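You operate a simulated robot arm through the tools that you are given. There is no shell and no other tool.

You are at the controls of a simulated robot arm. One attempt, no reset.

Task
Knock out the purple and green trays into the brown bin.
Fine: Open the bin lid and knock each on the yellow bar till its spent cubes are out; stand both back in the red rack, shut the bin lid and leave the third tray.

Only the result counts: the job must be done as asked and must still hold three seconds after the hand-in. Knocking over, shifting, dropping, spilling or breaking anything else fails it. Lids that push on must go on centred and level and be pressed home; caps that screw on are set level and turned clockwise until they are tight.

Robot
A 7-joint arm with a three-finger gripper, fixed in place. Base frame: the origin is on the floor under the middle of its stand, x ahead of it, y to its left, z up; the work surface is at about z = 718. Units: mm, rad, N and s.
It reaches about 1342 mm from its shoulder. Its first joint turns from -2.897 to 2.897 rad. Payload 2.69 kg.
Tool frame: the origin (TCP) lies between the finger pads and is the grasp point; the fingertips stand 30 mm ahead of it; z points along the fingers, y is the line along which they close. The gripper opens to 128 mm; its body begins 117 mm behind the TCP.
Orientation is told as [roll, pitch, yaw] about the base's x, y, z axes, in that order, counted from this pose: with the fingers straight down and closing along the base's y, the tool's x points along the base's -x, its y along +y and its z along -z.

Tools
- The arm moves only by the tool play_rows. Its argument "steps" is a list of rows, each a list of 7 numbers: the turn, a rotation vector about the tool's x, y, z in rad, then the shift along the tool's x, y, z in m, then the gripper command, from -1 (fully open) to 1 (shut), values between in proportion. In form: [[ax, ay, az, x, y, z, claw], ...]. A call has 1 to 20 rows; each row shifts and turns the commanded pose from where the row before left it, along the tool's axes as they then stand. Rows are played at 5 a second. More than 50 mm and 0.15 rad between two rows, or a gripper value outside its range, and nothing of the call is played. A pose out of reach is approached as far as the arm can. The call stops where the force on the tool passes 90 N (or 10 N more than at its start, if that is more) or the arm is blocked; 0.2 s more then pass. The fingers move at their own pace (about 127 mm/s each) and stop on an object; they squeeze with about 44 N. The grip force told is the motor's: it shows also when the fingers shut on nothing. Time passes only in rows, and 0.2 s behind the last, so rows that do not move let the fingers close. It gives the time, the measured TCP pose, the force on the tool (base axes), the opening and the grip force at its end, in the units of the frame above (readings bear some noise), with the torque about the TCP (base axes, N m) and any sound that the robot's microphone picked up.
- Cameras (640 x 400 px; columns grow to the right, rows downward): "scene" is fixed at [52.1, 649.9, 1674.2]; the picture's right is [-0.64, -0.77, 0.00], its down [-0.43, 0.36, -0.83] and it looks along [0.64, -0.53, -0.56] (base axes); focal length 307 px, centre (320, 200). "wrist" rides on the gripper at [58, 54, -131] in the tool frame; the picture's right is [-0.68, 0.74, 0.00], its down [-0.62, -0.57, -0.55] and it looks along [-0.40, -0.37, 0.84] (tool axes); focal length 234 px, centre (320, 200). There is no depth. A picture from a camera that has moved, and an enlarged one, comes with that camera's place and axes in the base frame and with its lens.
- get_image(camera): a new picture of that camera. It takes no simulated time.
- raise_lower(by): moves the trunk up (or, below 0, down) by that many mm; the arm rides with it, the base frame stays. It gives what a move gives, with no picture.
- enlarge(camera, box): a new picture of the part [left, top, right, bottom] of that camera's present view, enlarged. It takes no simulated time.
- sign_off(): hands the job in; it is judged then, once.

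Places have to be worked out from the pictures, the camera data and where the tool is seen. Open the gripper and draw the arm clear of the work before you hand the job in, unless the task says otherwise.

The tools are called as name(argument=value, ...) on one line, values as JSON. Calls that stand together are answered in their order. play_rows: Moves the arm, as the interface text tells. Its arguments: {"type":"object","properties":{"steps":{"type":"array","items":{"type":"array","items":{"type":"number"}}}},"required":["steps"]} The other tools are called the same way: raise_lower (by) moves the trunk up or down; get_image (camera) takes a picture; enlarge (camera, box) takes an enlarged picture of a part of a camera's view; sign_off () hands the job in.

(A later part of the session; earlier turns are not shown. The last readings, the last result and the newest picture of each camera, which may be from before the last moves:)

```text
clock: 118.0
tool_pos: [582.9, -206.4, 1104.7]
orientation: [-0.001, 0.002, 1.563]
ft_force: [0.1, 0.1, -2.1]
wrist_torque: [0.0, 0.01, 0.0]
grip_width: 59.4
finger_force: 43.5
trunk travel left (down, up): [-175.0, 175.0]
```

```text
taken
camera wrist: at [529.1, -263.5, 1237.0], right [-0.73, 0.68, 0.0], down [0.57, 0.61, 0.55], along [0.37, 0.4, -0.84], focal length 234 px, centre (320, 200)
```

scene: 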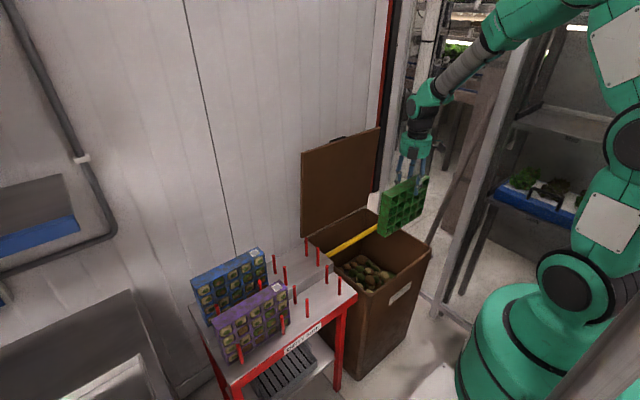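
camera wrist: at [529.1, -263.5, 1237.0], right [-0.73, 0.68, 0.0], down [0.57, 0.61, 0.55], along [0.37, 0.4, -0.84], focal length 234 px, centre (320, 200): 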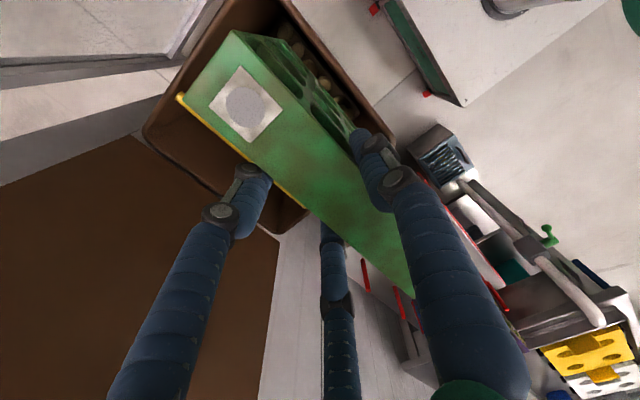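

The tray hasn't slipped in the grip. I carry it back above its slot (TCP x≈610, y≈184).

play_rows(steps=[[0, 0, -0.0078, -0.015, -0.007, 0, 1], [0, 0, 0, -0.03, -0.01, 0, 1], [0, 0, 0, -0.04, -0.01, 0, 1], [0, 0, 0, -0.04, 0, 0, 1], [0, 0, 0, -0.04, 0, 0, 1], [0, 0, 0, -0.04, 0, 0, 1], [0, 0, 0, -0.04, 0, 0, 1], [0, 0, 0, -0.04, 0, 0, 1], [0, 0, 0, -0.04, 0, 0, 1], [0, 0, 0, -0.035, 0, 0, 1], [0, 0, 0, -0.03, 0, 0, 1], [0, 0, 0, 0, 0, 0, 1], [0, 0, 0, 0, 0, 0, 1]])

enlarge(camera="scene", box=[260, 180, 380, 320])

get_image(camera="wrist")

```text
clock: 120.8
tool_pos: [608.1, 184.4, 1104.3]
orientation: [0.001, 0.002, 1.572]
ft_force: [-0.1, 0.0, -1.2]
wrist_torque: [-0.05, -0.04, -0.02]
grip_width: 59.2
finger_force: 43.8
trunk travel left (down, up): [-175.0, 175.0]
```

```text
2.86 times, centred on (320, 250) of scene
camera zoom: at [52.1, 649.9, 1674.2], right [-0.64, -0.77, 0.0], down [-0.43, 0.36, -0.83], along [0.64, -0.53, -0.56], focal length 878 px, centre (320, 57)
```

zoom: 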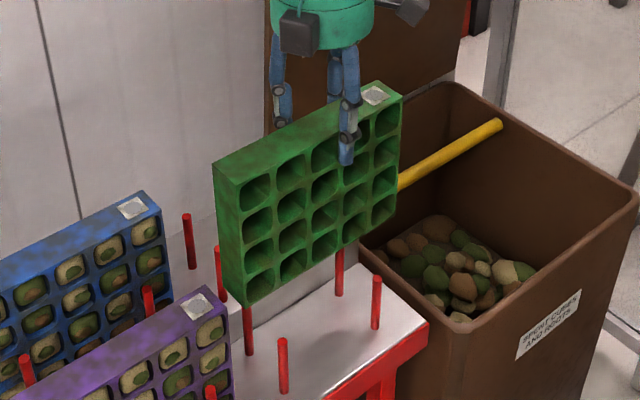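

```text
taken
camera wrist: at [554.7, 126.5, 1237.0], right [-0.74, 0.68, 0.0], down [0.57, 0.62, 0.55], along [0.37, 0.4, -0.84], focal length 234 px, centre (320, 200)
```

wrist: 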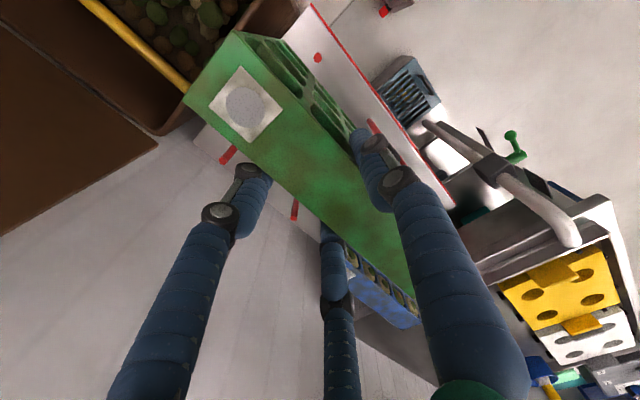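

Slot pegs are at x≈563 and ≈632, so the tray (580–620) has ~8 mm each side. I lower it vertically toward the shelf.

play_rows(steps=[[0, 0, 0, 0, -0.001, 0.04, 1], [0, 0, 0, 0, 0, 0.04, 1], [0, 0, 0, 0, 0, 0.035, 1], [0, 0, 0, 0, 0, 0.025, 1], [0, 0, 0, 0, 0, 0.01, 1], [0, 0, 0, 0, 0, 0.004, 1], [0, 0, 0, 0, 0, 0, 1]])

enlarge(camera="scene", box=[260, 200, 380, 340])

```text
clock: 122.4
tool_pos: [609.5, 184.1, 950.8]
orientation: [0.001, 0.002, 1.572]
ft_force: [-0.2, 0.1, -2.1]
wrist_torque: [-0.01, -0.03, 0.03]
grip_width: 59.2
finger_force: 44.6
trunk travel left (down, up): [-175.0, 175.0]
```

```text
2.86 times, centred on (320, 270) of scene
camera zoom: at [52.1, 649.9, 1674.2], right [-0.64, -0.77, 0.0], down [-0.43, 0.36, -0.83], along [0.64, -0.53, -0.56], focal length 878 px, centre (320, 0)
```

zoom: 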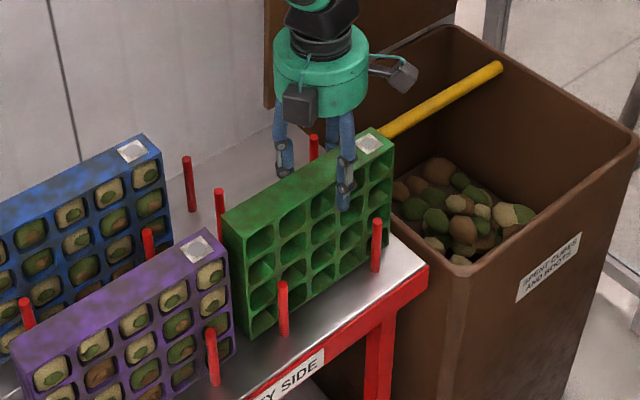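

Inside the slot, ~5 mm above the shelf. I lower in 1.5 mm steps to find contact.

play_rows(steps=[[0, 0, 0, 0, 0, 0.0015, 1], [0, 0, 0, 0, 0, 0.0015, 1], [0, 0, 0, 0, 0, 0.001, 1], [0, 0, 0, 0, 0, 0, 1]])

play_rows(steps=[[0, 0, 0, 0, 0, 0.001, 1], [0, 0, 0, 0, 0, 0.001, 1], [0, 0, 0, 0, 0, 0, 1]])

```text
clock: 123.4
tool_pos: [610.3, 184.4, 948.2]
orientation: [-0.001, 0.002, 1.572]
ft_force: [-1.2, -1.4, 9.5]
wrist_torque: [0.98, 0.44, 0.19]
grip_width: 59.6
finger_force: 44.3
trunk travel left (down, up): [-175.0, 175.0]
```

```text
clock: 124.2
tool_pos: [611.6, 183.8, 947.6]
orientation: [-0.001, 0.0, 1.57]
ft_force: [-0.7, -1.0, 26.8]
wrist_torque: [0.1, 0.65, 0.16]
grip_width: 59.3
finger_force: 44.0
trunk travel left (down, up): [-175.0, 175.0]
```

The tray is seated on the shelf (27 N). I relieve ~1.5 mm and open the fingers.

play_rows(steps=[[0, 0, 0, 0, 0, -0.0015, 1], [0, 0, 0, 0, 0, 0, 0.1], [0, 0, 0, 0, 0, 0, -0.1], [0, 0, 0, 0, 0, 0, -0.5], [0, 0, 0, 0, 0, 0, -1], [0, 0, 0, 0, 0, 0, -1], [0, 0, 0, 0, 0, 0, -1]])

enlarge(camera="scene", box=[260, 200, 380, 340])

get_image(camera="wrist")

```text
clock: 125.8
tool_pos: [610.0, 183.4, 946.7]
orientation: [0.002, 0.002, 1.569]
ft_force: [-0.2, 0.3, 0.5]
wrist_torque: [0.01, -0.01, 0.0]
grip_width: 127.9
finger_force: 0.0
trunk travel left (down, up): [-175.0, 175.0]
```

```text
2.86 times, centred on (320, 270) of scene
camera zoom: at [52.1, 649.9, 1674.2], right [-0.64, -0.77, 0.0], down [-0.43, 0.36, -0.83], along [0.64, -0.53, -0.56], focal length 878 px, centre (320, 0)
```

zoom: 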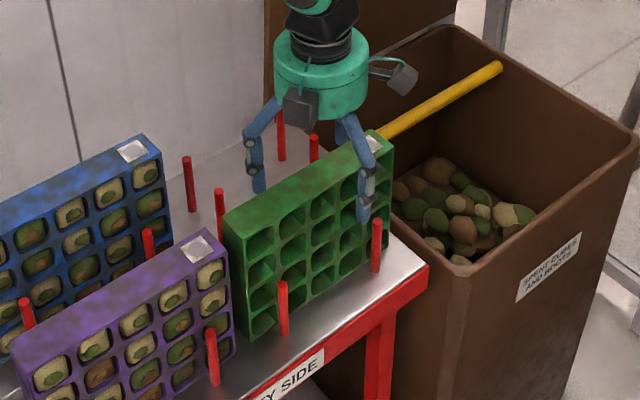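

```text
taken
camera wrist: at [557.2, 125.7, 1078.5], right [-0.74, 0.68, 0.0], down [0.57, 0.62, 0.55], along [0.37, 0.4, -0.84], focal length 234 px, centre (320, 200)
```

wrist: 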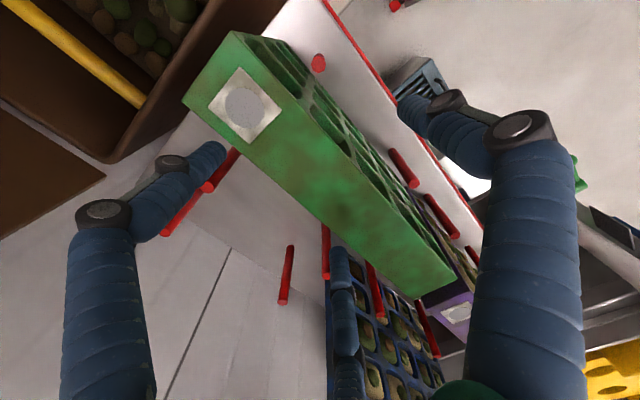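

Green tray is back in its slot, upright and empty. I rise and move above the purple tray to measure it.

play_rows(steps=[[0, 0, 0, 0, 0, -0.04, -1], [0, 0, 0, 0, 0, -0.04, -1], [0, 0, 0, 0, 0, -0.04, -1], [0, 0, 0, -0.04, 0, -0.02, -1], [0, 0, 0, -0.04, 0, 0, -1], [0, 0, 0, -0.04, 0, 0, -1], [0, 0, 0, -0.04, 0, 0, -1], [0, 0, 0, -0.04, 0, 0, -1], [0, 0, 0, -0.04, 0, 0, -1], [0, 0, 0, 0, 0, 0, -1], [0, 0, 0, 0, 0, 0, -1]])

get_image(camera="wrist")

enlarge(camera="wrist", box=[230, 20, 430, 230])

enlarge(camera="scene", box=[180, 160, 380, 380])

```text
clock: 128.2
tool_pos: [608.8, 422.3, 1085.3]
orientation: [0.001, 0.002, 1.572]
ft_force: [-0.3, -0.7, 0.3]
wrist_torque: [0.04, -0.03, -0.02]
grip_width: 127.6
finger_force: 0.0
trunk travel left (down, up): [-175.0, 175.0]
```

```text
taken
camera wrist: at [556.2, 365.1, 1217.5], right [-0.74, 0.68, 0.0], down [0.57, 0.62, 0.55], along [0.37, 0.4, -0.84], focal length 234 px, centre (320, 200)
```

wrist: 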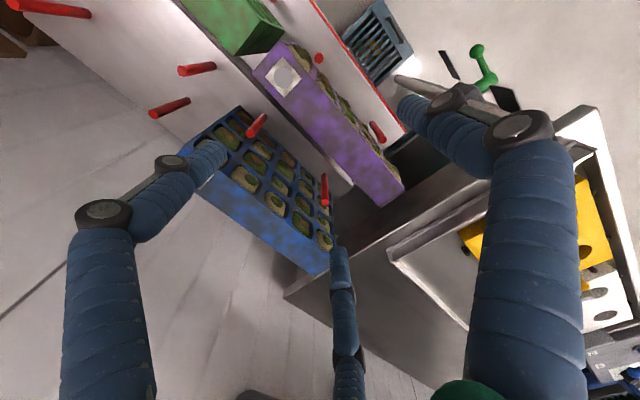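

```text
1.90 times, centred on (330, 125) of wrist
camera zoom: at [556.2, 365.1, 1217.5], right [-0.74, 0.68, 0.0], down [0.57, 0.62, 0.55], along [0.37, 0.4, -0.84], focal length 446 px, centre (301, 343)
```

zoom: 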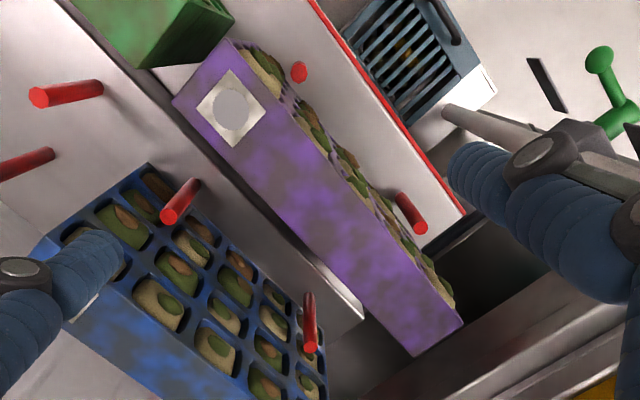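

```text
1.82 times, centred on (280, 270) of scene
camera zoom: at [52.1, 649.9, 1674.2], right [-0.64, -0.77, 0.0], down [-0.43, 0.36, -0.83], along [0.64, -0.53, -0.56], focal length 559 px, centre (393, 73)
```

zoom: 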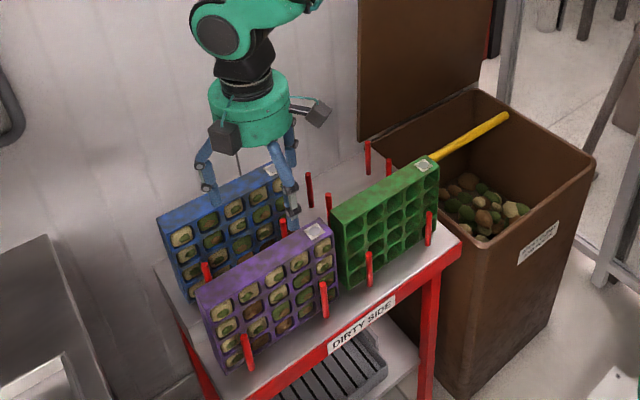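

Purple is at x 579–620, y 337–554 (centre 445.5), same height. I descend to straddle it at the divider y≈424.

play_rows(steps=[[0, 0, 0, -0.0017, -0.0005, 0.035, -1], [0, 0, 0, 0, 0, 0.035, -1], [0, 0, 0, 0, 0, 0.035, -1], [0, 0, 0, 0, 0, 0.025, -1], [0, 0, 0, 0, 0, 0.009, -1], [0, 0, 0, 0, 0, 0, -1], [0, 0, 0, 0, 0, 0, -1]])

get_image(camera="wrist")

enlarge(camera="scene", box=[190, 220, 320, 370])

```text
clock: 129.8
tool_pos: [609.1, 424.6, 948.2]
orientation: [0.001, 0.003, 1.571]
ft_force: [0.5, 0.2, 0.0]
wrist_torque: [-0.01, -0.01, 0.01]
grip_width: 128.1
finger_force: 0.0
trunk travel left (down, up): [-175.0, 175.0]
```

```text
taken
camera wrist: at [556.6, 366.6, 1079.7], right [-0.74, 0.68, 0.0], down [0.57, 0.62, 0.55], along [0.37, 0.4, -0.84], focal length 234 px, centre (320, 200)
```

wrist: 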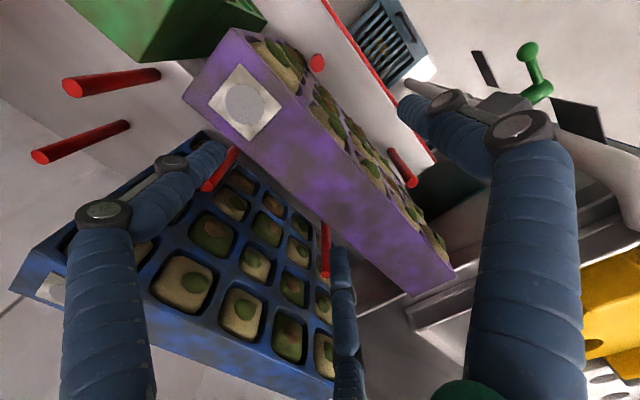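

```text
2.67 times, centred on (255, 295) of scene
camera zoom: at [52.1, 649.9, 1674.2], right [-0.64, -0.77, 0.0], down [-0.43, 0.36, -0.83], along [0.64, -0.53, -0.56], focal length 820 px, centre (493, -53)
```

zoom: 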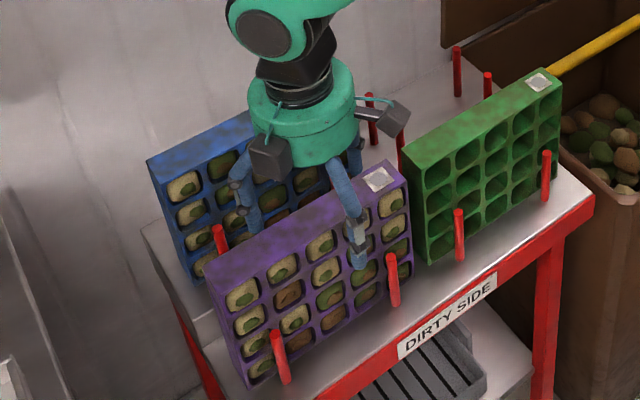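

Same relative position as with green. I lower 2.5 mm and grip.

play_rows(steps=[[0, 0, 0, 0, 0, 0.0025, -1], [0, 0, 0, 0, 0, 0, -0.4], [0, 0, 0, 0, 0, 0, -0.1], [0, 0, 0, 0, 0, 0, 0.05], [0, 0, 0, 0, 0, 0, 0.15], [0, 0, 0, 0, 0, 0, 0.3], [0, 0, 0, 0, 0, 0, 1], [0, 0, 0, 0, 0, 0, 1], [0, 0, 0, 0, 0, 0, 1]])

get_image(camera="wrist")

enlarge(camera="scene", box=[190, 220, 320, 370])

```text
clock: 131.8
tool_pos: [609.5, 423.8, 944.5]
orientation: [-0.001, 0.002, 1.57]
ft_force: [-1.7, -0.6, 0.4]
wrist_torque: [-0.04, 0.14, 0.03]
grip_width: 59.3
finger_force: 43.9
trunk travel left (down, up): [-175.0, 175.0]
```

```text
taken
camera wrist: at [556.9, 366.8, 1077.1], right [-0.74, 0.68, 0.0], down [0.57, 0.62, 0.55], along [0.37, 0.4, -0.84], focal length 234 px, centre (320, 200)
```

wrist: 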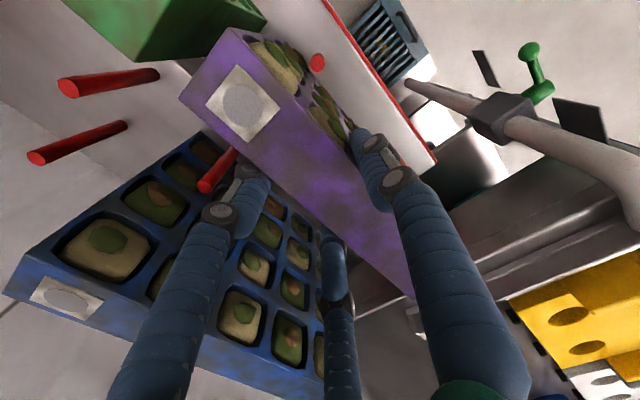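

```text
2.67 times, centred on (255, 295) of scene
camera zoom: at [52.1, 649.9, 1674.2], right [-0.64, -0.77, 0.0], down [-0.43, 0.36, -0.83], along [0.64, -0.53, -0.56], focal length 820 px, centre (493, -53)
```

zoom: 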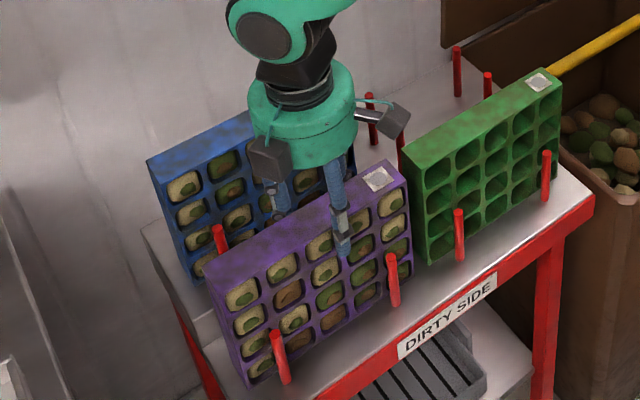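

Gripped. It must pass over the green tray, so I lift to TCP z≈1170 before moving to the bin.

play_rows(steps=[[0, 0, 0, 0, 0, -0.008, 1], [0, 0, 0, 0, 0, -0.012, 1], [0, 0, 0, 0, 0, -0.025, 1], [0, 0, 0, 0, 0, -0.04, 1], [0, 0, 0, 0, 0, -0.04, 1], [0, 0, 0, 0, 0, -0.04, 1], [0, 0, 0, 0, 0, -0.04, 1], [0, 0, 0, 0, 0, -0.021, 1], [0, 0, 0, 0, 0, 0, 1]])

enlarge(camera="scene", box=[190, 130, 350, 350])

```text
clock: 133.8
tool_pos: [611.2, 426.1, 1169.4]
orientation: [0.002, 0.003, 1.57]
ft_force: [0.5, 0.6, -1.2]
wrist_torque: [-0.05, -0.08, 0.0]
grip_width: 59.4
finger_force: 43.9
trunk travel left (down, up): [-175.0, 175.0]
```

```text
1.82 times, centred on (270, 240) of scene
camera zoom: at [52.1, 649.9, 1674.2], right [-0.64, -0.77, 0.0], down [-0.43, 0.36, -0.83], along [0.64, -0.53, -0.56], focal length 559 px, centre (411, 127)
```

zoom: 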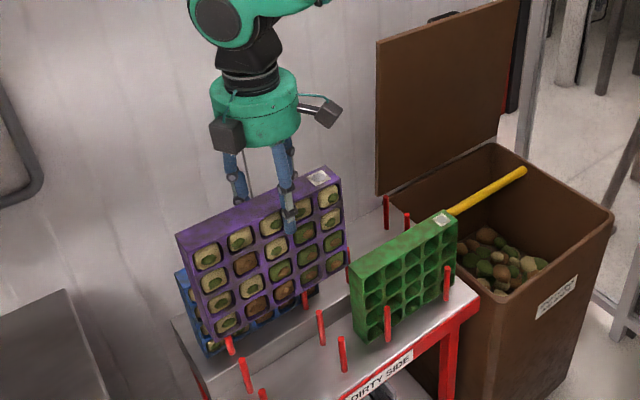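

Clear of everything. Carry the purple tray over green to above the bin.

play_rows(steps=[[0, 0, 0, 0.015, 0, 0, 1], [0, 0, 0, 0.03, 0, 0, 1], [0, 0, 0, 0.04, 0, 0, 1], [0, 0, 0, 0.04, 0, 0, 1], [0, 0, 0, 0.04, 0, 0, 1], [0, 0, 0, 0.04, 0, 0, 1], [0, 0, 0, 0.04, 0, 0, 1], [0, 0, 0, 0.04, 0, 0, 1], [0, 0, 0, 0.04, 0, 0, 1], [0, 0, 0, 0.04, 0, 0, 1], [0, 0, 0, 0.04, 0, 0, 1], [0, 0, 0, 0.04, 0, 0, 1], [0, 0, 0, 0.04, 0, 0, 1], [0, 0, 0, 0.04, 0, 0, 1], [0, 0, 0, 0.04, 0, 0, 1], [0, 0, 0, 0.04, 0, 0, 1], [0, 0, 0, 0.02, 0.014, 0.02, 1], [0, 0, 0, 0.007, 0.014, 0.03, 1], [0, 0, 0, 0, 0, 0.014, 1], [0, 0, 0, 0, 0, 0, 1]])

get_image(camera="scene")

```text
clock: 138.0
tool_pos: [582.9, -205.4, 1106.4]
orientation: [-0.001, 0.002, 1.57]
ft_force: [0.9, -0.1, -1.8]
wrist_torque: [-0.03, -0.01, -0.03]
grip_width: 59.4
finger_force: 43.7
trunk travel left (down, up): [-175.0, 175.0]
```

```text
taken
```

scene: 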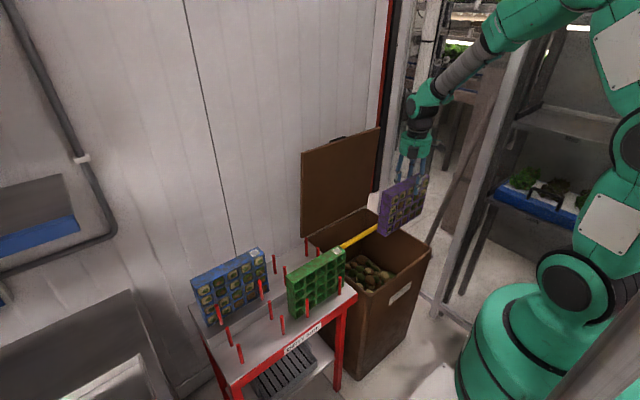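

Same turning sequence as before: +180° about the tool axis at vertical.

play_rows(steps=[[0, 0, 0.08, 0, 0, 0, 1], [0, 0, 0.14, 0, 0, 0, 1], [0, 0, 0.14, 0, 0, 0, 1], [0, 0, 0.14, 0, 0, 0, 1], [0, 0, 0.14, 0, 0, 0, 1], [0, 0, 0.14, 0, 0, 0, 1], [0, 0, 0.14, 0, 0, 0, 1], [0, 0, 0.14, 0, 0, 0, 1], [0, 0, 0.14, 0, 0, 0, 1], [0, 0, 0.14, 0, 0, 0, 1], [0, 0, 0.14, 0, 0, 0, 1], [0, 0, 0.14, 0, 0, 0, 1], [0, 0, 0.14, 0, 0, 0, 1], [0, 0, 0.14, 0, 0, 0, 1], [0, 0, 0.14, 0, 0, 0, 1], [0, 0, 0.14, 0, 0, 0, 1], [0, 0, 0.14, 0, 0, 0, 1], [0, 0, 0.14, 0, 0, 0, 1], [0, 0, 0.14, 0, 0, 0, 1], [0, 0, 0.14, 0, 0, 0, 1]])

play_rows(steps=[[0, 0, 0.14, 0, 0, 0, 1], [0, 0, 0.14, 0, 0, 0, 1], [0, 0, 0.1216, 0, 0, 0, 1], [-0.1, 0, 0, 0, 0, 0, 1], [-0.1, 0, 0, 0, 0, 0, 1], [-0.1, 0, 0, 0, 0, 0, 1], [-0.1, 0, 0, 0, 0, 0, 1], [-0.1, 0, 0, 0, 0, 0, 1], [-0.1, 0, 0, 0, 0, 0, 1], [-0.1, 0, 0, 0, 0, 0, 1], [-0.1, 0, 0, 0, 0, 0, 1], [-0.1, 0, 0, 0, 0, 0, 1], [-0.1, 0, 0, 0, 0, 0, 1], [0, 0, 0, 0, -0.025, 0.0259, 1], [0, 0, 0, 0, -0.025, 0.0259, 1], [0, 0, 0, 0, -0.025, 0.0259, 1], [0, 0, 0, 0, 0, 0, 1]])

get_image(camera="scene")

```text
clock: 142.2
tool_pos: [583.9, -206.8, 1107.3]
orientation: [-0.001, -0.003, -1.17]
ft_force: [0.2, 0.0, -2.0]
wrist_torque: [0.05, 0.04, 0.0]
grip_width: 59.2
finger_force: 43.3
trunk travel left (down, up): [-175.0, 175.0]
```

```text
clock: 145.8
tool_pos: [610.5, -204.7, 1001.3]
orientation: [0.997, -0.002, -1.569]
ft_force: [0.6, 0.3, -1.8]
wrist_torque: [0.07, 0.15, 0.0]
grip_width: 59.5
finger_force: 44.4
trunk travel left (down, up): [-175.0, 175.0]
```

```text
taken
```

scene: 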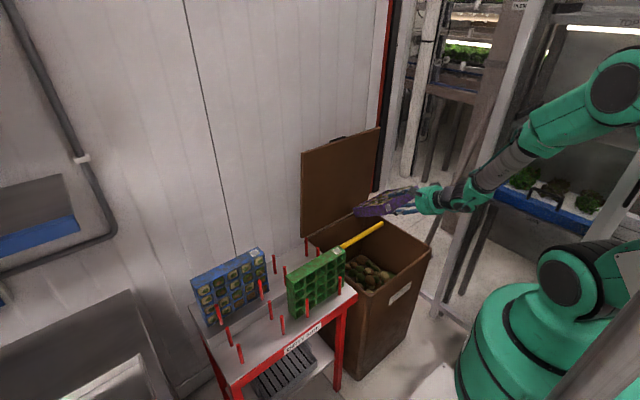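

Identical state to the first time. Rotate +180° to face-down over the bin.

play_rows(steps=[[0, 0, 0.1, 0, 0, 0, 1], [0, 0, 0.13, 0, 0, 0, 1], [0, 0, 0.13, 0, 0, 0, 1], [0, 0, 0.13, 0, 0, 0, 1], [0, 0, 0.13, 0, 0, 0, 1], [0, 0, 0.13, 0, 0, 0, 1], [0, 0, 0.13, 0, 0, 0, 1], [0, 0, 0.13, 0, 0, 0, 1], [0, 0, 0.13, 0, 0, 0, 1], [0, 0, 0.13, 0, 0, 0, 1], [0, 0, 0.13, 0, 0, 0, 1], [0, 0, 0.13, 0, 0, 0, 1], [0, 0, 0.13, 0, 0, 0, 1], [0, 0, 0, 0, 0, 0, 1]])

play_rows(steps=[[0, 0, 0.13, 0, 0, 0, 1], [0, 0, 0.13, 0, 0, 0, 1], [0, 0, 0.13, 0, 0, 0, 1], [0, 0, 0.13, 0, 0, 0, 1], [0, 0, 0.13, 0, 0, 0, 1], [0, 0, 0.13, 0, 0, 0, 1], [0, 0, 0.13, 0, 0, 0, 1], [0, 0, 0.13, 0, 0, 0, 1], [0, 0, 0.13, 0, 0, 0, 1], [0, 0, 0.13, 0, 0, 0, 1], [0, 0, 0.11, 0, 0, 0, 1], [0, 0, 0.0716, 0, 0, 0, 1], [0.0739, 0, 0, 0, 0, 0, 1], [0.0739, 0, 0, 0, 0, 0, 1], [0.0739, 0, 0, 0, 0, 0, 1], [0, 0, 0, 0, 0, 0, 1]])

get_image(camera="scene")

```text
clock: 148.8
tool_pos: [608.2, -206.2, 1002.6]
orientation: [-0.139, 0.992, 2.977]
ft_force: [1.1, 0.1, -2.2]
wrist_torque: [0.05, 0.08, 0.01]
grip_width: 59.3
finger_force: 44.7
trunk travel left (down, up): [-175.0, 175.0]
```

```text
clock: 152.2
tool_pos: [608.5, -206.6, 1002.8]
orientation: [-1.221, 0.001, 1.571]
ft_force: [-0.7, 0.0, -2.6]
wrist_torque: [-0.04, 0.1, 0.04]
grip_width: 59.5
finger_force: 43.9
trunk travel left (down, up): [-175.0, 175.0]
```

```text
taken
```

scene: 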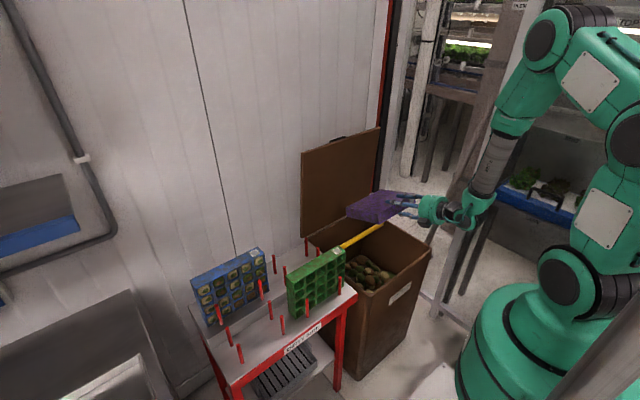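

Face-down and tilted 70°. Move to 40 mm above the bar contact height.

play_rows(steps=[[0, 0, 0, 0.0017, 0.0258, 0.0354, 1], [0, 0, 0, 0.0017, 0.0258, 0.0354, 1], [0, 0, 0, 0.0017, 0.0258, 0.0354, 1], [0, 0, 0, 0.0017, 0.0258, 0.0354, 1], [0, 0, 0, 0.0017, 0.0258, 0.0354, 1], [0, 0, 0, 0.0017, 0.0258, 0.0354, 1], [0, 0, 0, 0, 0, 0, 1], [0, 0, 0, 0, 0, 0, 1]])

enlarge(camera="scene", box=[300, 180, 460, 300])

```text
clock: 154.0
tool_pos: [754.3, -216.3, 783.5]
orientation: [-1.221, 0.003, 1.571]
ft_force: [0.0, -0.4, -2.2]
wrist_torque: [-0.02, 0.08, -0.01]
grip_width: 59.4
finger_force: 43.9
trunk travel left (down, up): [-175.0, 175.0]
```

```text
3.33 times, centred on (380, 240) of scene
camera zoom: at [52.1, 649.9, 1674.2], right [-0.64, -0.77, 0.0], down [-0.43, 0.36, -0.83], along [0.64, -0.53, -0.56], focal length 1024 px, centre (120, 67)
```

zoom: 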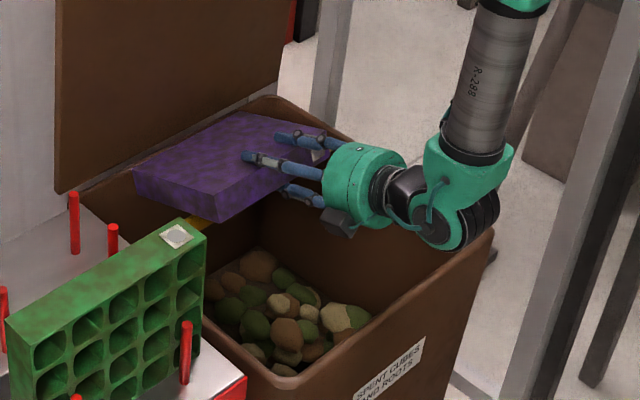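

Strike the bar three times with lifts in between.

play_rows(steps=[[0, 0, 0, 0, 0.0404, 0.0147, 1], [0, 0, 0, 0, -0.0376, -0.0137, 1], [0, 0, 0, 0, 0, 0, 1], [0, 0, 0, 0, 0.0395, 0.0144, 1], [0, 0, 0, 0, -0.0376, -0.0137, 1], [0, 0, 0, 0, 0, 0, 1], [0, 0, 0, 0, 0.039, 0.0142, 1], [0, 0, 0, 0, -0.0376, -0.0137, 1], [0, 0, 0, 0, 0, 0, 1], [0, 0, 0, 0, 0, 0, 1]])

enlarge(camera="scene", box=[300, 180, 460, 300])

enlarge(camera="wrist", box=[220, 20, 400, 170])

```text
clock: 156.2
tool_pos: [752.2, -215.0, 777.1]
orientation: [-1.223, 0.002, 1.569]
ft_force: [0.8, 0.5, -1.3]
wrist_torque: [-0.02, 0.12, -0.01]
grip_width: 59.6
finger_force: 43.6
trunk travel left (down, up): [-175.0, 175.0]
```

```text
3.33 times, centred on (380, 240) of scene
camera zoom: at [52.1, 649.9, 1674.2], right [-0.64, -0.77, 0.0], down [-0.43, 0.36, -0.83], along [0.64, -0.53, -0.56], focal length 1024 px, centre (120, 67)
```

zoom: 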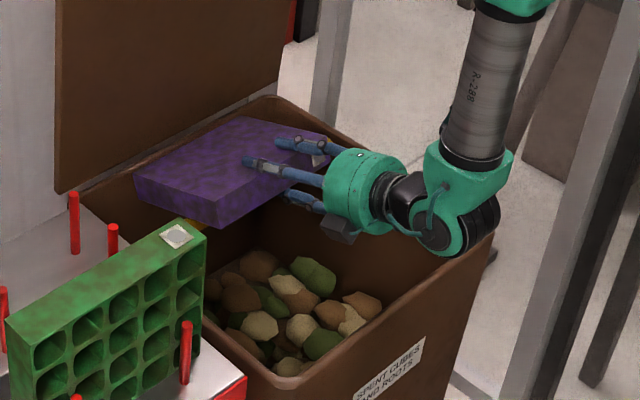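

```text
2.67 times, centred on (310, 95) of wrist
camera zoom: at [610.5, -273.7, 770.8], right [-0.25, 0.68, -0.69], down [-0.32, 0.62, 0.72], along [0.91, 0.4, 0.06], focal length 624 px, centre (347, 480)
```

zoom: 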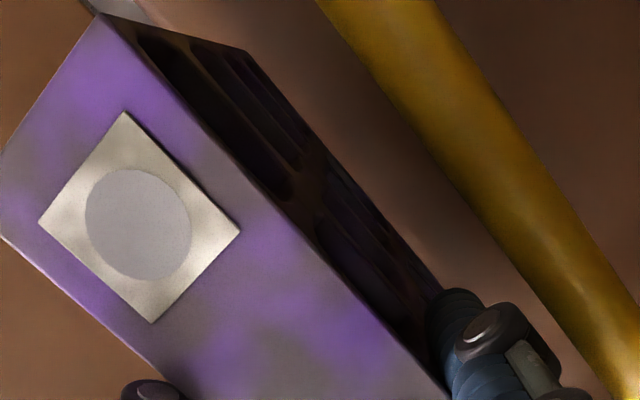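

Most cubes came out. Two more knocks to be sure.

play_rows(steps=[[0, 0, 0, 0, 0, 0, 1], [0, 0, 0, 0, 0.0385, 0.014, 1], [0, 0, 0, 0, -0.0376, -0.0137, 1], [0, 0, 0, 0, 0, 0, 1], [0, 0, 0, 0, 0.0385, 0.014, 1], [0, 0, 0, 0, -0.0376, -0.0137, 1], [0, 0, 0, 0, 0, 0, 1], [0, 0, 0, 0, 0, 0, 1]])

enlarge(camera="scene", box=[300, 180, 460, 300])

```text
clock: 158.0
tool_pos: [753.0, -215.0, 774.9]
orientation: [-1.22, 0.002, 1.57]
ft_force: [-1.0, 0.1, -2.1]
wrist_torque: [-0.02, 0.14, -0.03]
grip_width: 59.2
finger_force: 43.8
trunk travel left (down, up): [-175.0, 175.0]
```

```text
3.33 times, centred on (380, 240) of scene
camera zoom: at [52.1, 649.9, 1674.2], right [-0.64, -0.77, 0.0], down [-0.43, 0.36, -0.83], along [0.64, -0.53, -0.56], focal length 1024 px, centre (120, 67)
```

zoom: 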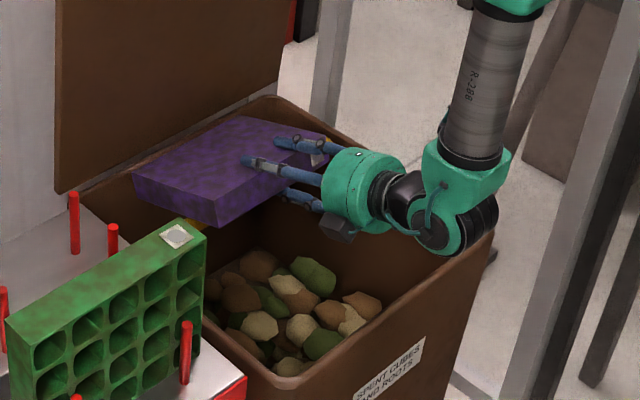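

Heap no longer changes. I raise to the turning point, un-tilt to 57° and rotate to inspect the face.

play_rows(steps=[[0, 0, 0, 0, -0.0271, -0.0356, 1], [0, 0, 0, 0, -0.0271, -0.0356, 1], [0, 0, 0, 0, -0.0271, -0.0356, 1], [0, 0, 0, 0, -0.0271, -0.0356, 1], [0, 0, 0, 0, -0.0271, -0.0356, 1], [0, 0, 0, 0, -0.0271, -0.0356, 1], [-0.0739, 0, 0, 0, 0, 0, 1], [-0.0739, 0, 0, 0, 0, 0, 1], [-0.0739, 0, 0, 0, 0, 0, 1], [0, 0, 0, 0, 0, 0, 1]])

play_rows(steps=[[0, 0, -0.1, 0, 0, 0, 1], [0, 0, -0.14, 0, 0, 0, 1], [0, 0, -0.14, 0, 0, 0, 1], [0, 0, -0.14, 0, 0, 0, 1], [0, 0, -0.14, 0, 0, 0, 1], [0, 0, -0.14, 0, 0, 0, 1], [0, 0, -0.14, 0, 0, 0, 1], [0, 0, -0.14, 0, 0, 0, 1], [0, 0, -0.14, 0, 0, 0, 1], [0, 0, -0.14, 0, 0, 0, 1], [0, 0, -0.14, 0, 0, 0, 1], [0, 0, -0.14, 0, 0, 0, 1], [0, 0, -0.14, 0, 0, 0, 1], [0, 0, -0.14, 0, 0, 0, 1], [0, 0, -0.14, 0, 0, 0, 1], [0, 0, -0.14, 0, 0, 0, 1], [0, 0, -0.14, 0, 0, 0, 1], [0, 0, -0.14, 0, 0, 0, 1], [0, 0, 0, 0, 0, 0, 1]])

play_rows(steps=[[0, 0, -0.14, 0, 0, 0, 1], [0, 0, -0.14, 0, 0, 0, 1], [0, 0, -0.14, 0, 0, 0, 1], [0, 0, -0.14, 0, 0, 0, 1], [0, 0, -0.1016, 0, 0, 0, 1], [0, 0, -0.14, 0, 0, 0, 1], [0, 0, -0.14, 0, 0, 0, 1], [0, 0, -0.14, 0, 0, 0, 1], [0, 0, -0.14, 0, 0, 0, 1], [0, 0, -0.14, 0, 0, 0, 1], [0, 0, 0, 0, 0, 0, 1]])

enlarge(camera="scene", box=[356, 150, 426, 220])

```text
clock: 160.2
tool_pos: [610.5, -215.2, 1002.7]
orientation: [-0.998, 0.002, 1.571]
ft_force: [-1.0, -0.1, -1.5]
wrist_torque: [-0.08, 0.08, -0.02]
grip_width: 59.3
finger_force: 43.9
trunk travel left (down, up): [-175.0, 175.0]
```

```text
clock: 164.2
tool_pos: [609.8, -216.2, 1001.3]
orientation: [0.887, 0.542, -1.968]
ft_force: [0.0, 0.2, -2.3]
wrist_torque: [0.05, 0.13, 0.02]
grip_width: 59.5
finger_force: 44.0
trunk travel left (down, up): [-175.0, 175.0]
```

```text
clock: 166.6
tool_pos: [607.7, -216.5, 1003.4]
orientation: [0.871, -0.573, -1.141]
ft_force: [-0.2, 0.9, -1.0]
wrist_torque: [0.0, 0.12, -0.03]
grip_width: 59.3
finger_force: 43.2
trunk travel left (down, up): [-175.0, 175.0]
```

```text
5.71 times, centred on (391, 185) of scene
camera zoom: at [52.1, 649.9, 1674.2], right [-0.64, -0.77, 0.0], down [-0.43, 0.36, -0.83], along [0.64, -0.53, -0.56], focal length 1756 px, centre (-86, 286)
```

zoom: 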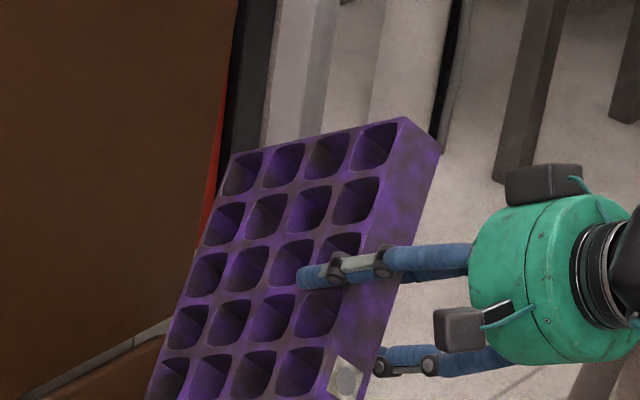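

Purple is empty too. Reverse the turning sequence to vertical.

play_rows(steps=[[0, 0, 0.14, 0, 0, 0, 1], [0, 0, 0.14, 0, 0, 0, 1], [0, 0, 0.14, 0, 0, 0, 1], [0, 0, 0.14, 0, 0, 0, 1], [0, 0, 0.14, 0, 0, 0, 1], [0, 0, 0, 0.0035, 0.025, -0.0259, 1], [0, 0, 0, 0.0035, 0.025, -0.0259, 1], [0, 0, 0, 0.0035, 0.025, -0.0259, 1], [0.1, 0, 0, 0, 0, 0, 1], [0.1, 0, 0, 0, 0, 0, 1], [0.1, 0, 0, 0, 0, 0, 1], [0.1, 0, 0, 0, 0, 0, 1], [0.1, 0, 0, 0, 0, 0, 1], [0.1, 0, 0, 0, 0, 0, 1], [0.1, 0, 0, 0, 0, 0, 1], [0.1, 0, 0, 0, 0, 0, 1], [0.1, 0, 0, 0, 0, 0, 1], [0.1, 0, 0, 0, 0, 0, 1], [0, 0, 0, 0, 0, 0, 1]])

play_rows(steps=[[0, 0, -0.08, 0, 0, 0, 1], [0, 0, -0.14, 0, 0, 0, 1], [0, 0, -0.14, 0, 0, 0, 1], [0, 0, -0.14, 0, 0, 0, 1], [0, 0, -0.14, 0, 0, 0, 1], [0, 0, -0.14, 0, 0, 0, 1], [0, 0, -0.14, 0, 0, 0, 1], [0, 0, -0.14, 0, 0, 0, 1], [0, 0, -0.14, 0, 0, 0, 1], [0, 0, -0.14, 0, 0, 0, 1], [0, 0, -0.14, 0, 0, 0, 1], [0, 0, -0.14, 0, 0, 0, 1], [0, 0, -0.14, 0, 0, 0, 1], [0, 0, -0.14, 0, 0, 0, 1], [0, 0, -0.14, 0, 0, 0, 1], [0, 0, -0.14, 0, 0, 0, 1], [0, 0, -0.14, 0, 0, 0, 1], [0, 0, -0.14, 0, 0, 0, 1], [0, 0, -0.14, 0, 0, 0, 1], [0, 0, -0.14, 0, 0, 0, 1]])

play_rows(steps=[[0, 0, -0.14, 0, 0, 0, 1], [0, 0, -0.14, 0, 0, 0, 1], [0, 0, -0.1216, 0, 0, 0, 1], [0, 0, 0, 0, 0, 0, 1], [0, 0, 0, 0, 0, 0, 1]])

get_image(camera="scene")

get_image(camera="wrist")

```text
clock: 170.6
tool_pos: [585.0, -207.3, 1106.0]
orientation: [-0.003, 0.0, -1.571]
ft_force: [0.0, -1.1, -2.4]
wrist_torque: [0.06, 0.02, 0.03]
grip_width: 59.2
finger_force: 44.4
trunk travel left (down, up): [-175.0, 175.0]
```

```text
clock: 174.8
tool_pos: [584.9, -207.7, 1106.7]
orientation: [-0.002, -0.001, 1.172]
ft_force: [-0.6, -0.5, -0.8]
wrist_torque: [-0.04, -0.02, 0.0]
grip_width: 59.5
finger_force: 44.3
trunk travel left (down, up): [-175.0, 175.0]
```

```text
clock: 176.0
tool_pos: [583.7, -206.0, 1105.3]
orientation: [0.0, 0.0, 1.569]
ft_force: [0.4, -0.6, -1.8]
wrist_torque: [-0.06, -0.03, 0.02]
grip_width: 59.3
finger_force: 43.8
trunk travel left (down, up): [-175.0, 175.0]
```

```text
taken
```

scene: 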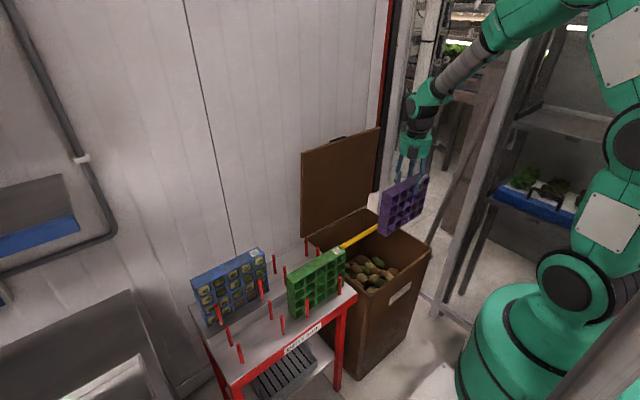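

```text
taken
camera wrist: at [531.3, -264.3, 1238.2], right [-0.74, 0.68, 0.0], down [0.57, 0.62, 0.55], along [0.37, 0.4, -0.84], focal length 234 px, centre (320, 200)
```

wrist: 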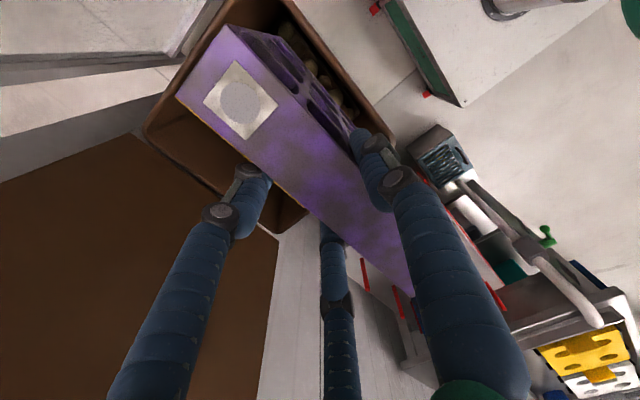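

Tray shifted only ~2 mm in the grip. Carry it back high over green to its slot (TCP y≈425).

play_rows(steps=[[0, 0, 0, 0, -0.013, -0.03, 1], [0, 0, 0, -0.01, -0.013, -0.035, 1], [0, 0, 0, -0.03, 0, 0, 1], [0, 0, 0, -0.04, 0, 0, 1], [0, 0, 0, -0.04, 0, 0, 1], [0, 0, 0, -0.04, 0, 0, 1], [0, 0, 0, -0.04, 0, 0, 1], [0, 0, 0, -0.04, 0, 0, 1], [0, 0, 0, -0.04, 0, 0, 1], [0, 0, 0, -0.04, 0, 0, 1], [0, 0, 0, -0.04, 0, 0, 1], [0, 0, 0, -0.04, 0, 0, 1], [0, 0, 0, -0.04, 0, 0, 1], [0, 0, 0, -0.04, 0, 0, 1], [0, 0, 0, -0.04, 0, 0, 1], [0, 0, 0, -0.04, 0, 0, 1], [0, 0, 0, -0.04, 0, 0, 1], [0, 0, 0, -0.031, 0, 0, 1], [0, 0, 0, 0, 0, 0, 1], [0, 0, 0, 0, 0, 0, 1]])

enlarge(camera="scene", box=[190, 130, 350, 350])

get_image(camera="wrist")

```text
clock: 180.2
tool_pos: [611.4, 424.3, 1171.5]
orientation: [-0.001, 0.0, 1.57]
ft_force: [-0.6, -0.2, -0.8]
wrist_torque: [0.0, 0.0, 0.02]
grip_width: 59.1
finger_force: 44.5
trunk travel left (down, up): [-175.0, 175.0]
```

```text
1.82 times, centred on (270, 240) of scene
camera zoom: at [52.1, 649.9, 1674.2], right [-0.64, -0.77, 0.0], down [-0.43, 0.36, -0.83], along [0.64, -0.53, -0.56], focal length 559 px, centre (411, 127)
```

zoom: 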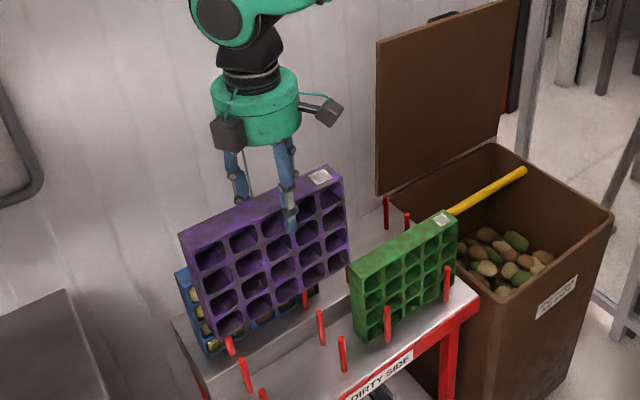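

```text
taken
camera wrist: at [557.6, 366.8, 1302.9], right [-0.74, 0.68, 0.0], down [0.57, 0.62, 0.55], along [0.37, 0.4, -0.84], focal length 234 px, centre (320, 200)
```

wrist: 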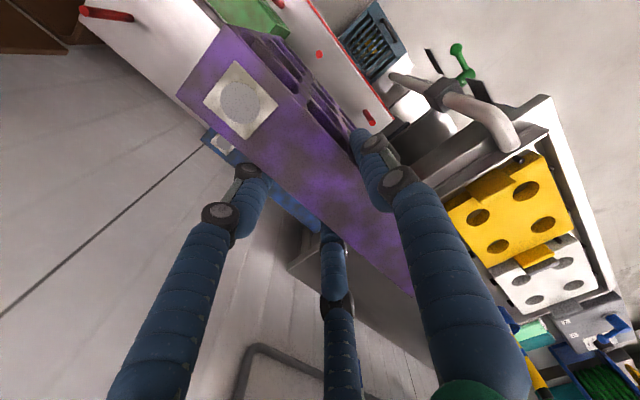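

I fine-adjust (+3 mm y, -2 mm x) and lower the purple tray into its slot.

play_rows(steps=[[0, 0, 0, -0.003, 0.002, 0.04, 1], [0, 0, 0, 0, 0, 0.045, 1], [0, 0, 0, 0, 0, 0.045, 1], [0, 0, 0, 0, 0, 0.04, 1], [0, 0, 0, 0, 0, 0.025, 1], [0, 0, 0, 0, 0, 0.015, 1], [0, 0, 0, 0, 0, 0.005, 1], [0, 0, 0, 0, 0, 0, 1]])

enlarge(camera="scene", box=[190, 220, 320, 370])

get_image(camera="wrist")

```text
clock: 182.0
tool_pos: [610.3, 427.5, 957.0]
orientation: [0.001, 0.0, 1.571]
ft_force: [-0.2, -0.7, -1.8]
wrist_torque: [-0.02, 0.01, 0.0]
grip_width: 59.4
finger_force: 44.0
trunk travel left (down, up): [-175.0, 175.0]
```

```text
2.67 times, centred on (255, 295) of scene
camera zoom: at [52.1, 649.9, 1674.2], right [-0.64, -0.77, 0.0], down [-0.43, 0.36, -0.83], along [0.64, -0.53, -0.56], focal length 820 px, centre (493, -53)
```

zoom: 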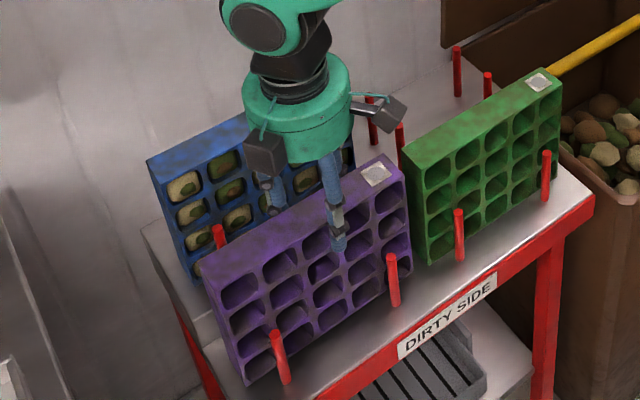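

```text
taken
camera wrist: at [556.6, 370.7, 1088.5], right [-0.74, 0.68, 0.0], down [0.57, 0.62, 0.55], along [0.37, 0.4, -0.84], focal length 234 px, centre (320, 200)
```

wrist: 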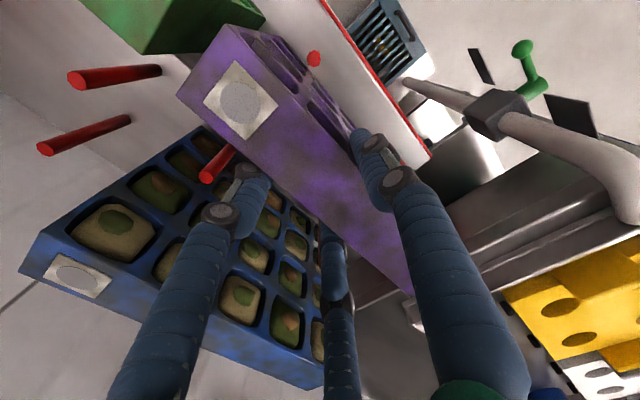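

In the slot. Lower in small steps to contact.

play_rows(steps=[[0, 0, 0, 0, 0, 0.003, 1], [0, 0, 0, 0, 0, 0.002, 1], [0, 0, 0, 0, 0, 0.002, 1], [0, 0, 0, 0, 0, 0, 1]])

play_rows(steps=[[0, 0, 0, 0, 0, 0.0015, 1], [0, 0, 0, 0, 0, 0, 1]])

```text
clock: 183.0
tool_pos: [609.9, 428.2, 948.9]
orientation: [-0.002, -0.001, 1.57]
ft_force: [0.0, -0.3, -1.8]
wrist_torque: [-0.03, -0.01, -0.02]
grip_width: 59.2
finger_force: 44.0
trunk travel left (down, up): [-175.0, 175.0]
```

```text
clock: 183.6
tool_pos: [610.2, 427.8, 947.5]
orientation: [0.0, 0.001, 1.571]
ft_force: [0.6, -0.7, -1.1]
wrist_torque: [-0.04, 0.03, -0.01]
grip_width: 59.1
finger_force: 43.4
trunk travel left (down, up): [-175.0, 175.0]
```

No contact yet; continue in 1.5 mm steps.

play_rows(steps=[[0, 0, 0, 0, 0, 0.0015, 1], [0, 0, 0, 0, 0, 0.001, 1], [0, 0, 0, 0, 0, 0, 1]])

play_rows(steps=[[0, 0, 0, 0, 0, 0.0012, 1], [0, 0, 0, 0, 0, 0, 1]])

```text
clock: 184.4
tool_pos: [610.1, 427.8, 946.2]
orientation: [0.0, 0.0, 1.572]
ft_force: [0.5, -5.7, 15.0]
wrist_torque: [1.14, 0.44, 0.14]
grip_width: 59.2
finger_force: 43.8
trunk travel left (down, up): [-175.0, 175.0]
```

```text
clock: 185.0
tool_pos: [608.9, 428.6, 946.0]
orientation: [-0.002, -0.001, 1.57]
ft_force: [2.0, -8.1, 26.9]
wrist_torque: [-0.04, 0.36, 0.13]
grip_width: 59.4
finger_force: 44.5
trunk travel left (down, up): [-175.0, 175.0]
```

Seated (27 N). Relieve slightly and open the fingers.

play_rows(steps=[[0, 0, 0, 0, 0, -0.0012, 1], [0, 0, 0, 0, 0, 0, 0.1], [0, 0, 0, 0, 0, 0, -0.1], [0, 0, 0, 0, 0, 0, -0.5], [0, 0, 0, 0, 0, 0, -1], [0, 0, 0, 0, 0, 0, -1], [0, 0, 0, 0, 0, 0, -1]])

enlarge(camera="scene", box=[190, 220, 320, 370])

get_image(camera="wrist")

```text
clock: 186.6
tool_pos: [608.7, 429.0, 945.6]
orientation: [-0.001, 0.0, 1.573]
ft_force: [-1.3, 0.9, 0.8]
wrist_torque: [-0.01, 0.04, 0.02]
grip_width: 128.3
finger_force: 0.1
trunk travel left (down, up): [-175.0, 175.0]
```

```text
2.67 times, centred on (255, 295) of scene
camera zoom: at [52.1, 649.9, 1674.2], right [-0.64, -0.77, 0.0], down [-0.43, 0.36, -0.83], along [0.64, -0.53, -0.56], focal length 820 px, centre (493, -53)
```

zoom: 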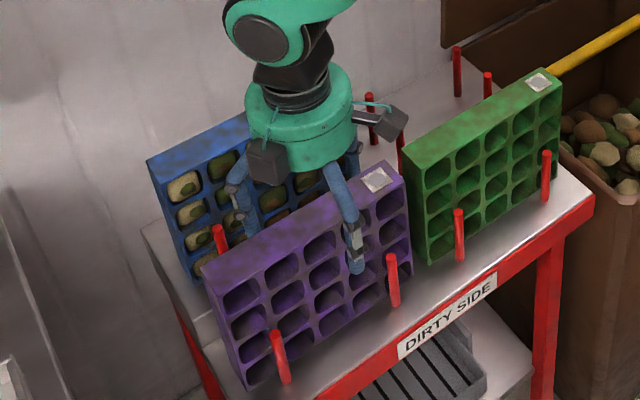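

```text
taken
camera wrist: at [555.7, 370.5, 1076.8], right [-0.74, 0.68, 0.0], down [0.57, 0.62, 0.55], along [0.37, 0.4, -0.84], focal length 234 px, centre (320, 200)
```

wrist: 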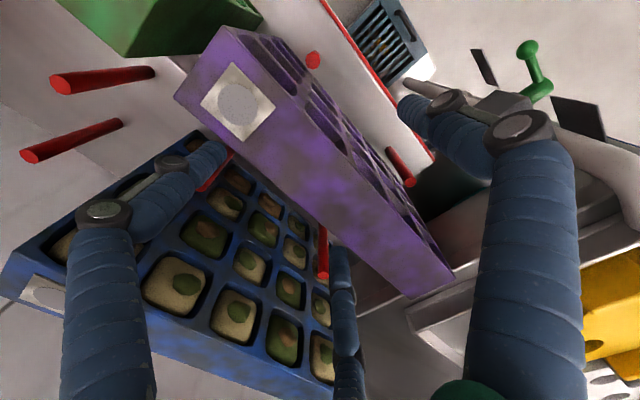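

Both trays stand back in the rack. I rise and return to above the bin to close the lid.

play_rows(steps=[[0, 0, 0, 0, 0, -0.03, -1], [0, 0, 0, 0, 0, -0.045, -1], [0, 0, 0, 0, 0, -0.045, -1], [0, 0, 0, 0, 0, -0.045, -1], [0, 0, 0, 0, 0, -0.045, -1], [0, 0, 0, 0.02, 0, -0.045, -1], [0, 0, 0, 0.04, 0, -0.025, -1], [0, 0, 0, 0.045, 0, -0.015, -1], [0, 0, 0, 0.045, 0, -0.01, -1], [0, 0, 0, 0.045, 0, 0, -1], [0, 0, 0, 0.045, 0, 0, -1], [0, 0, 0, 0.045, 0, 0, -1], [0, 0, 0, 0.045, 0, 0, -1], [0, 0, 0, 0.045, 0, 0, -1], [0, 0, 0, 0.045, 0, 0, -1], [0, 0, 0, 0.045, 0, 0, -1], [0, 0, 0, 0.045, 0, 0, -1], [0, 0, 0, 0.045, 0, 0, -1], [0, 0, 0, 0.045, 0, 0, -1], [0, 0, 0, 0.039, 0, 0, -1]])

play_rows(steps=[[0, 0, 0.1, 0, 0, 0, -1], [0, 0, 0.1496, 0, 0, 0, -1], [0, 0, 0.1496, 0, 0, 0, -1], [0, 0, 0.1496, 0, 0, 0, -1], [0, 0, 0.1496, 0, 0, 0, -1], [0, 0, 0.1496, 0, 0, 0, -1], [0, 0, 0.1496, 0, 0, 0, -1], [0, 0, 0.1496, 0, 0, 0, -1], [0, 0, 0.1496, 0, 0, 0, -1], [0, 0, 0.1496, 0, 0, 0, -1], [0, 0, 0.1496, 0, 0, 0, -1], [0, 0, 0.1496, 0, 0, 0, -1], [0, 0, 0.1496, 0, 0, 0, -1], [0, 0, 0.1496, 0, 0, 0, -1], [0, 0, 0.1496, 0, 0, 0, -1], [0, 0, 0.1496, 0, 0, 0, -1], [0, 0, 0.1496, 0, 0, 0, -1], [0, 0, 0.1496, 0, 0, 0, -1], [0, 0, 0.1496, 0, 0, 0, -1], [0, 0, 0.1496, 0, 0, 0, -1]])

get_image(camera="scene")

```text
clock: 190.8
tool_pos: [607.9, -211.1, 1249.9]
orientation: [-0.001, 0.002, 1.57]
ft_force: [-0.7, -0.3, 0.2]
wrist_torque: [-0.02, -0.02, -0.01]
grip_width: 127.9
finger_force: 0.1
trunk travel left (down, up): [-175.0, 175.0]
```

```text
clock: 195.0
tool_pos: [609.2, -210.4, 1250.7]
orientation: [-0.002, 0.0, -1.374]
ft_force: [0.6, 0.8, 0.1]
wrist_torque: [-0.04, -0.03, 0.02]
grip_width: 127.9
finger_force: 0.0
trunk travel left (down, up): [-175.0, 175.0]
```

```text
taken
```

scene: 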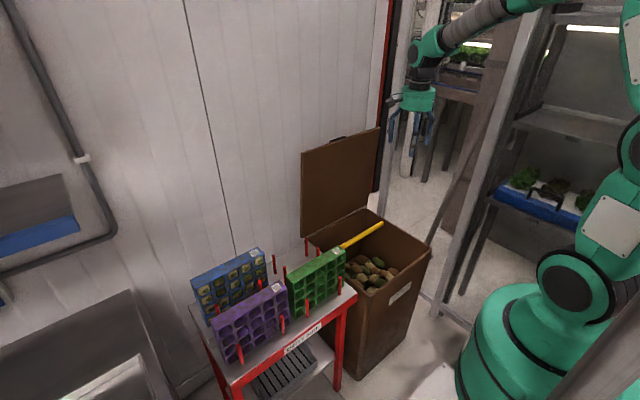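

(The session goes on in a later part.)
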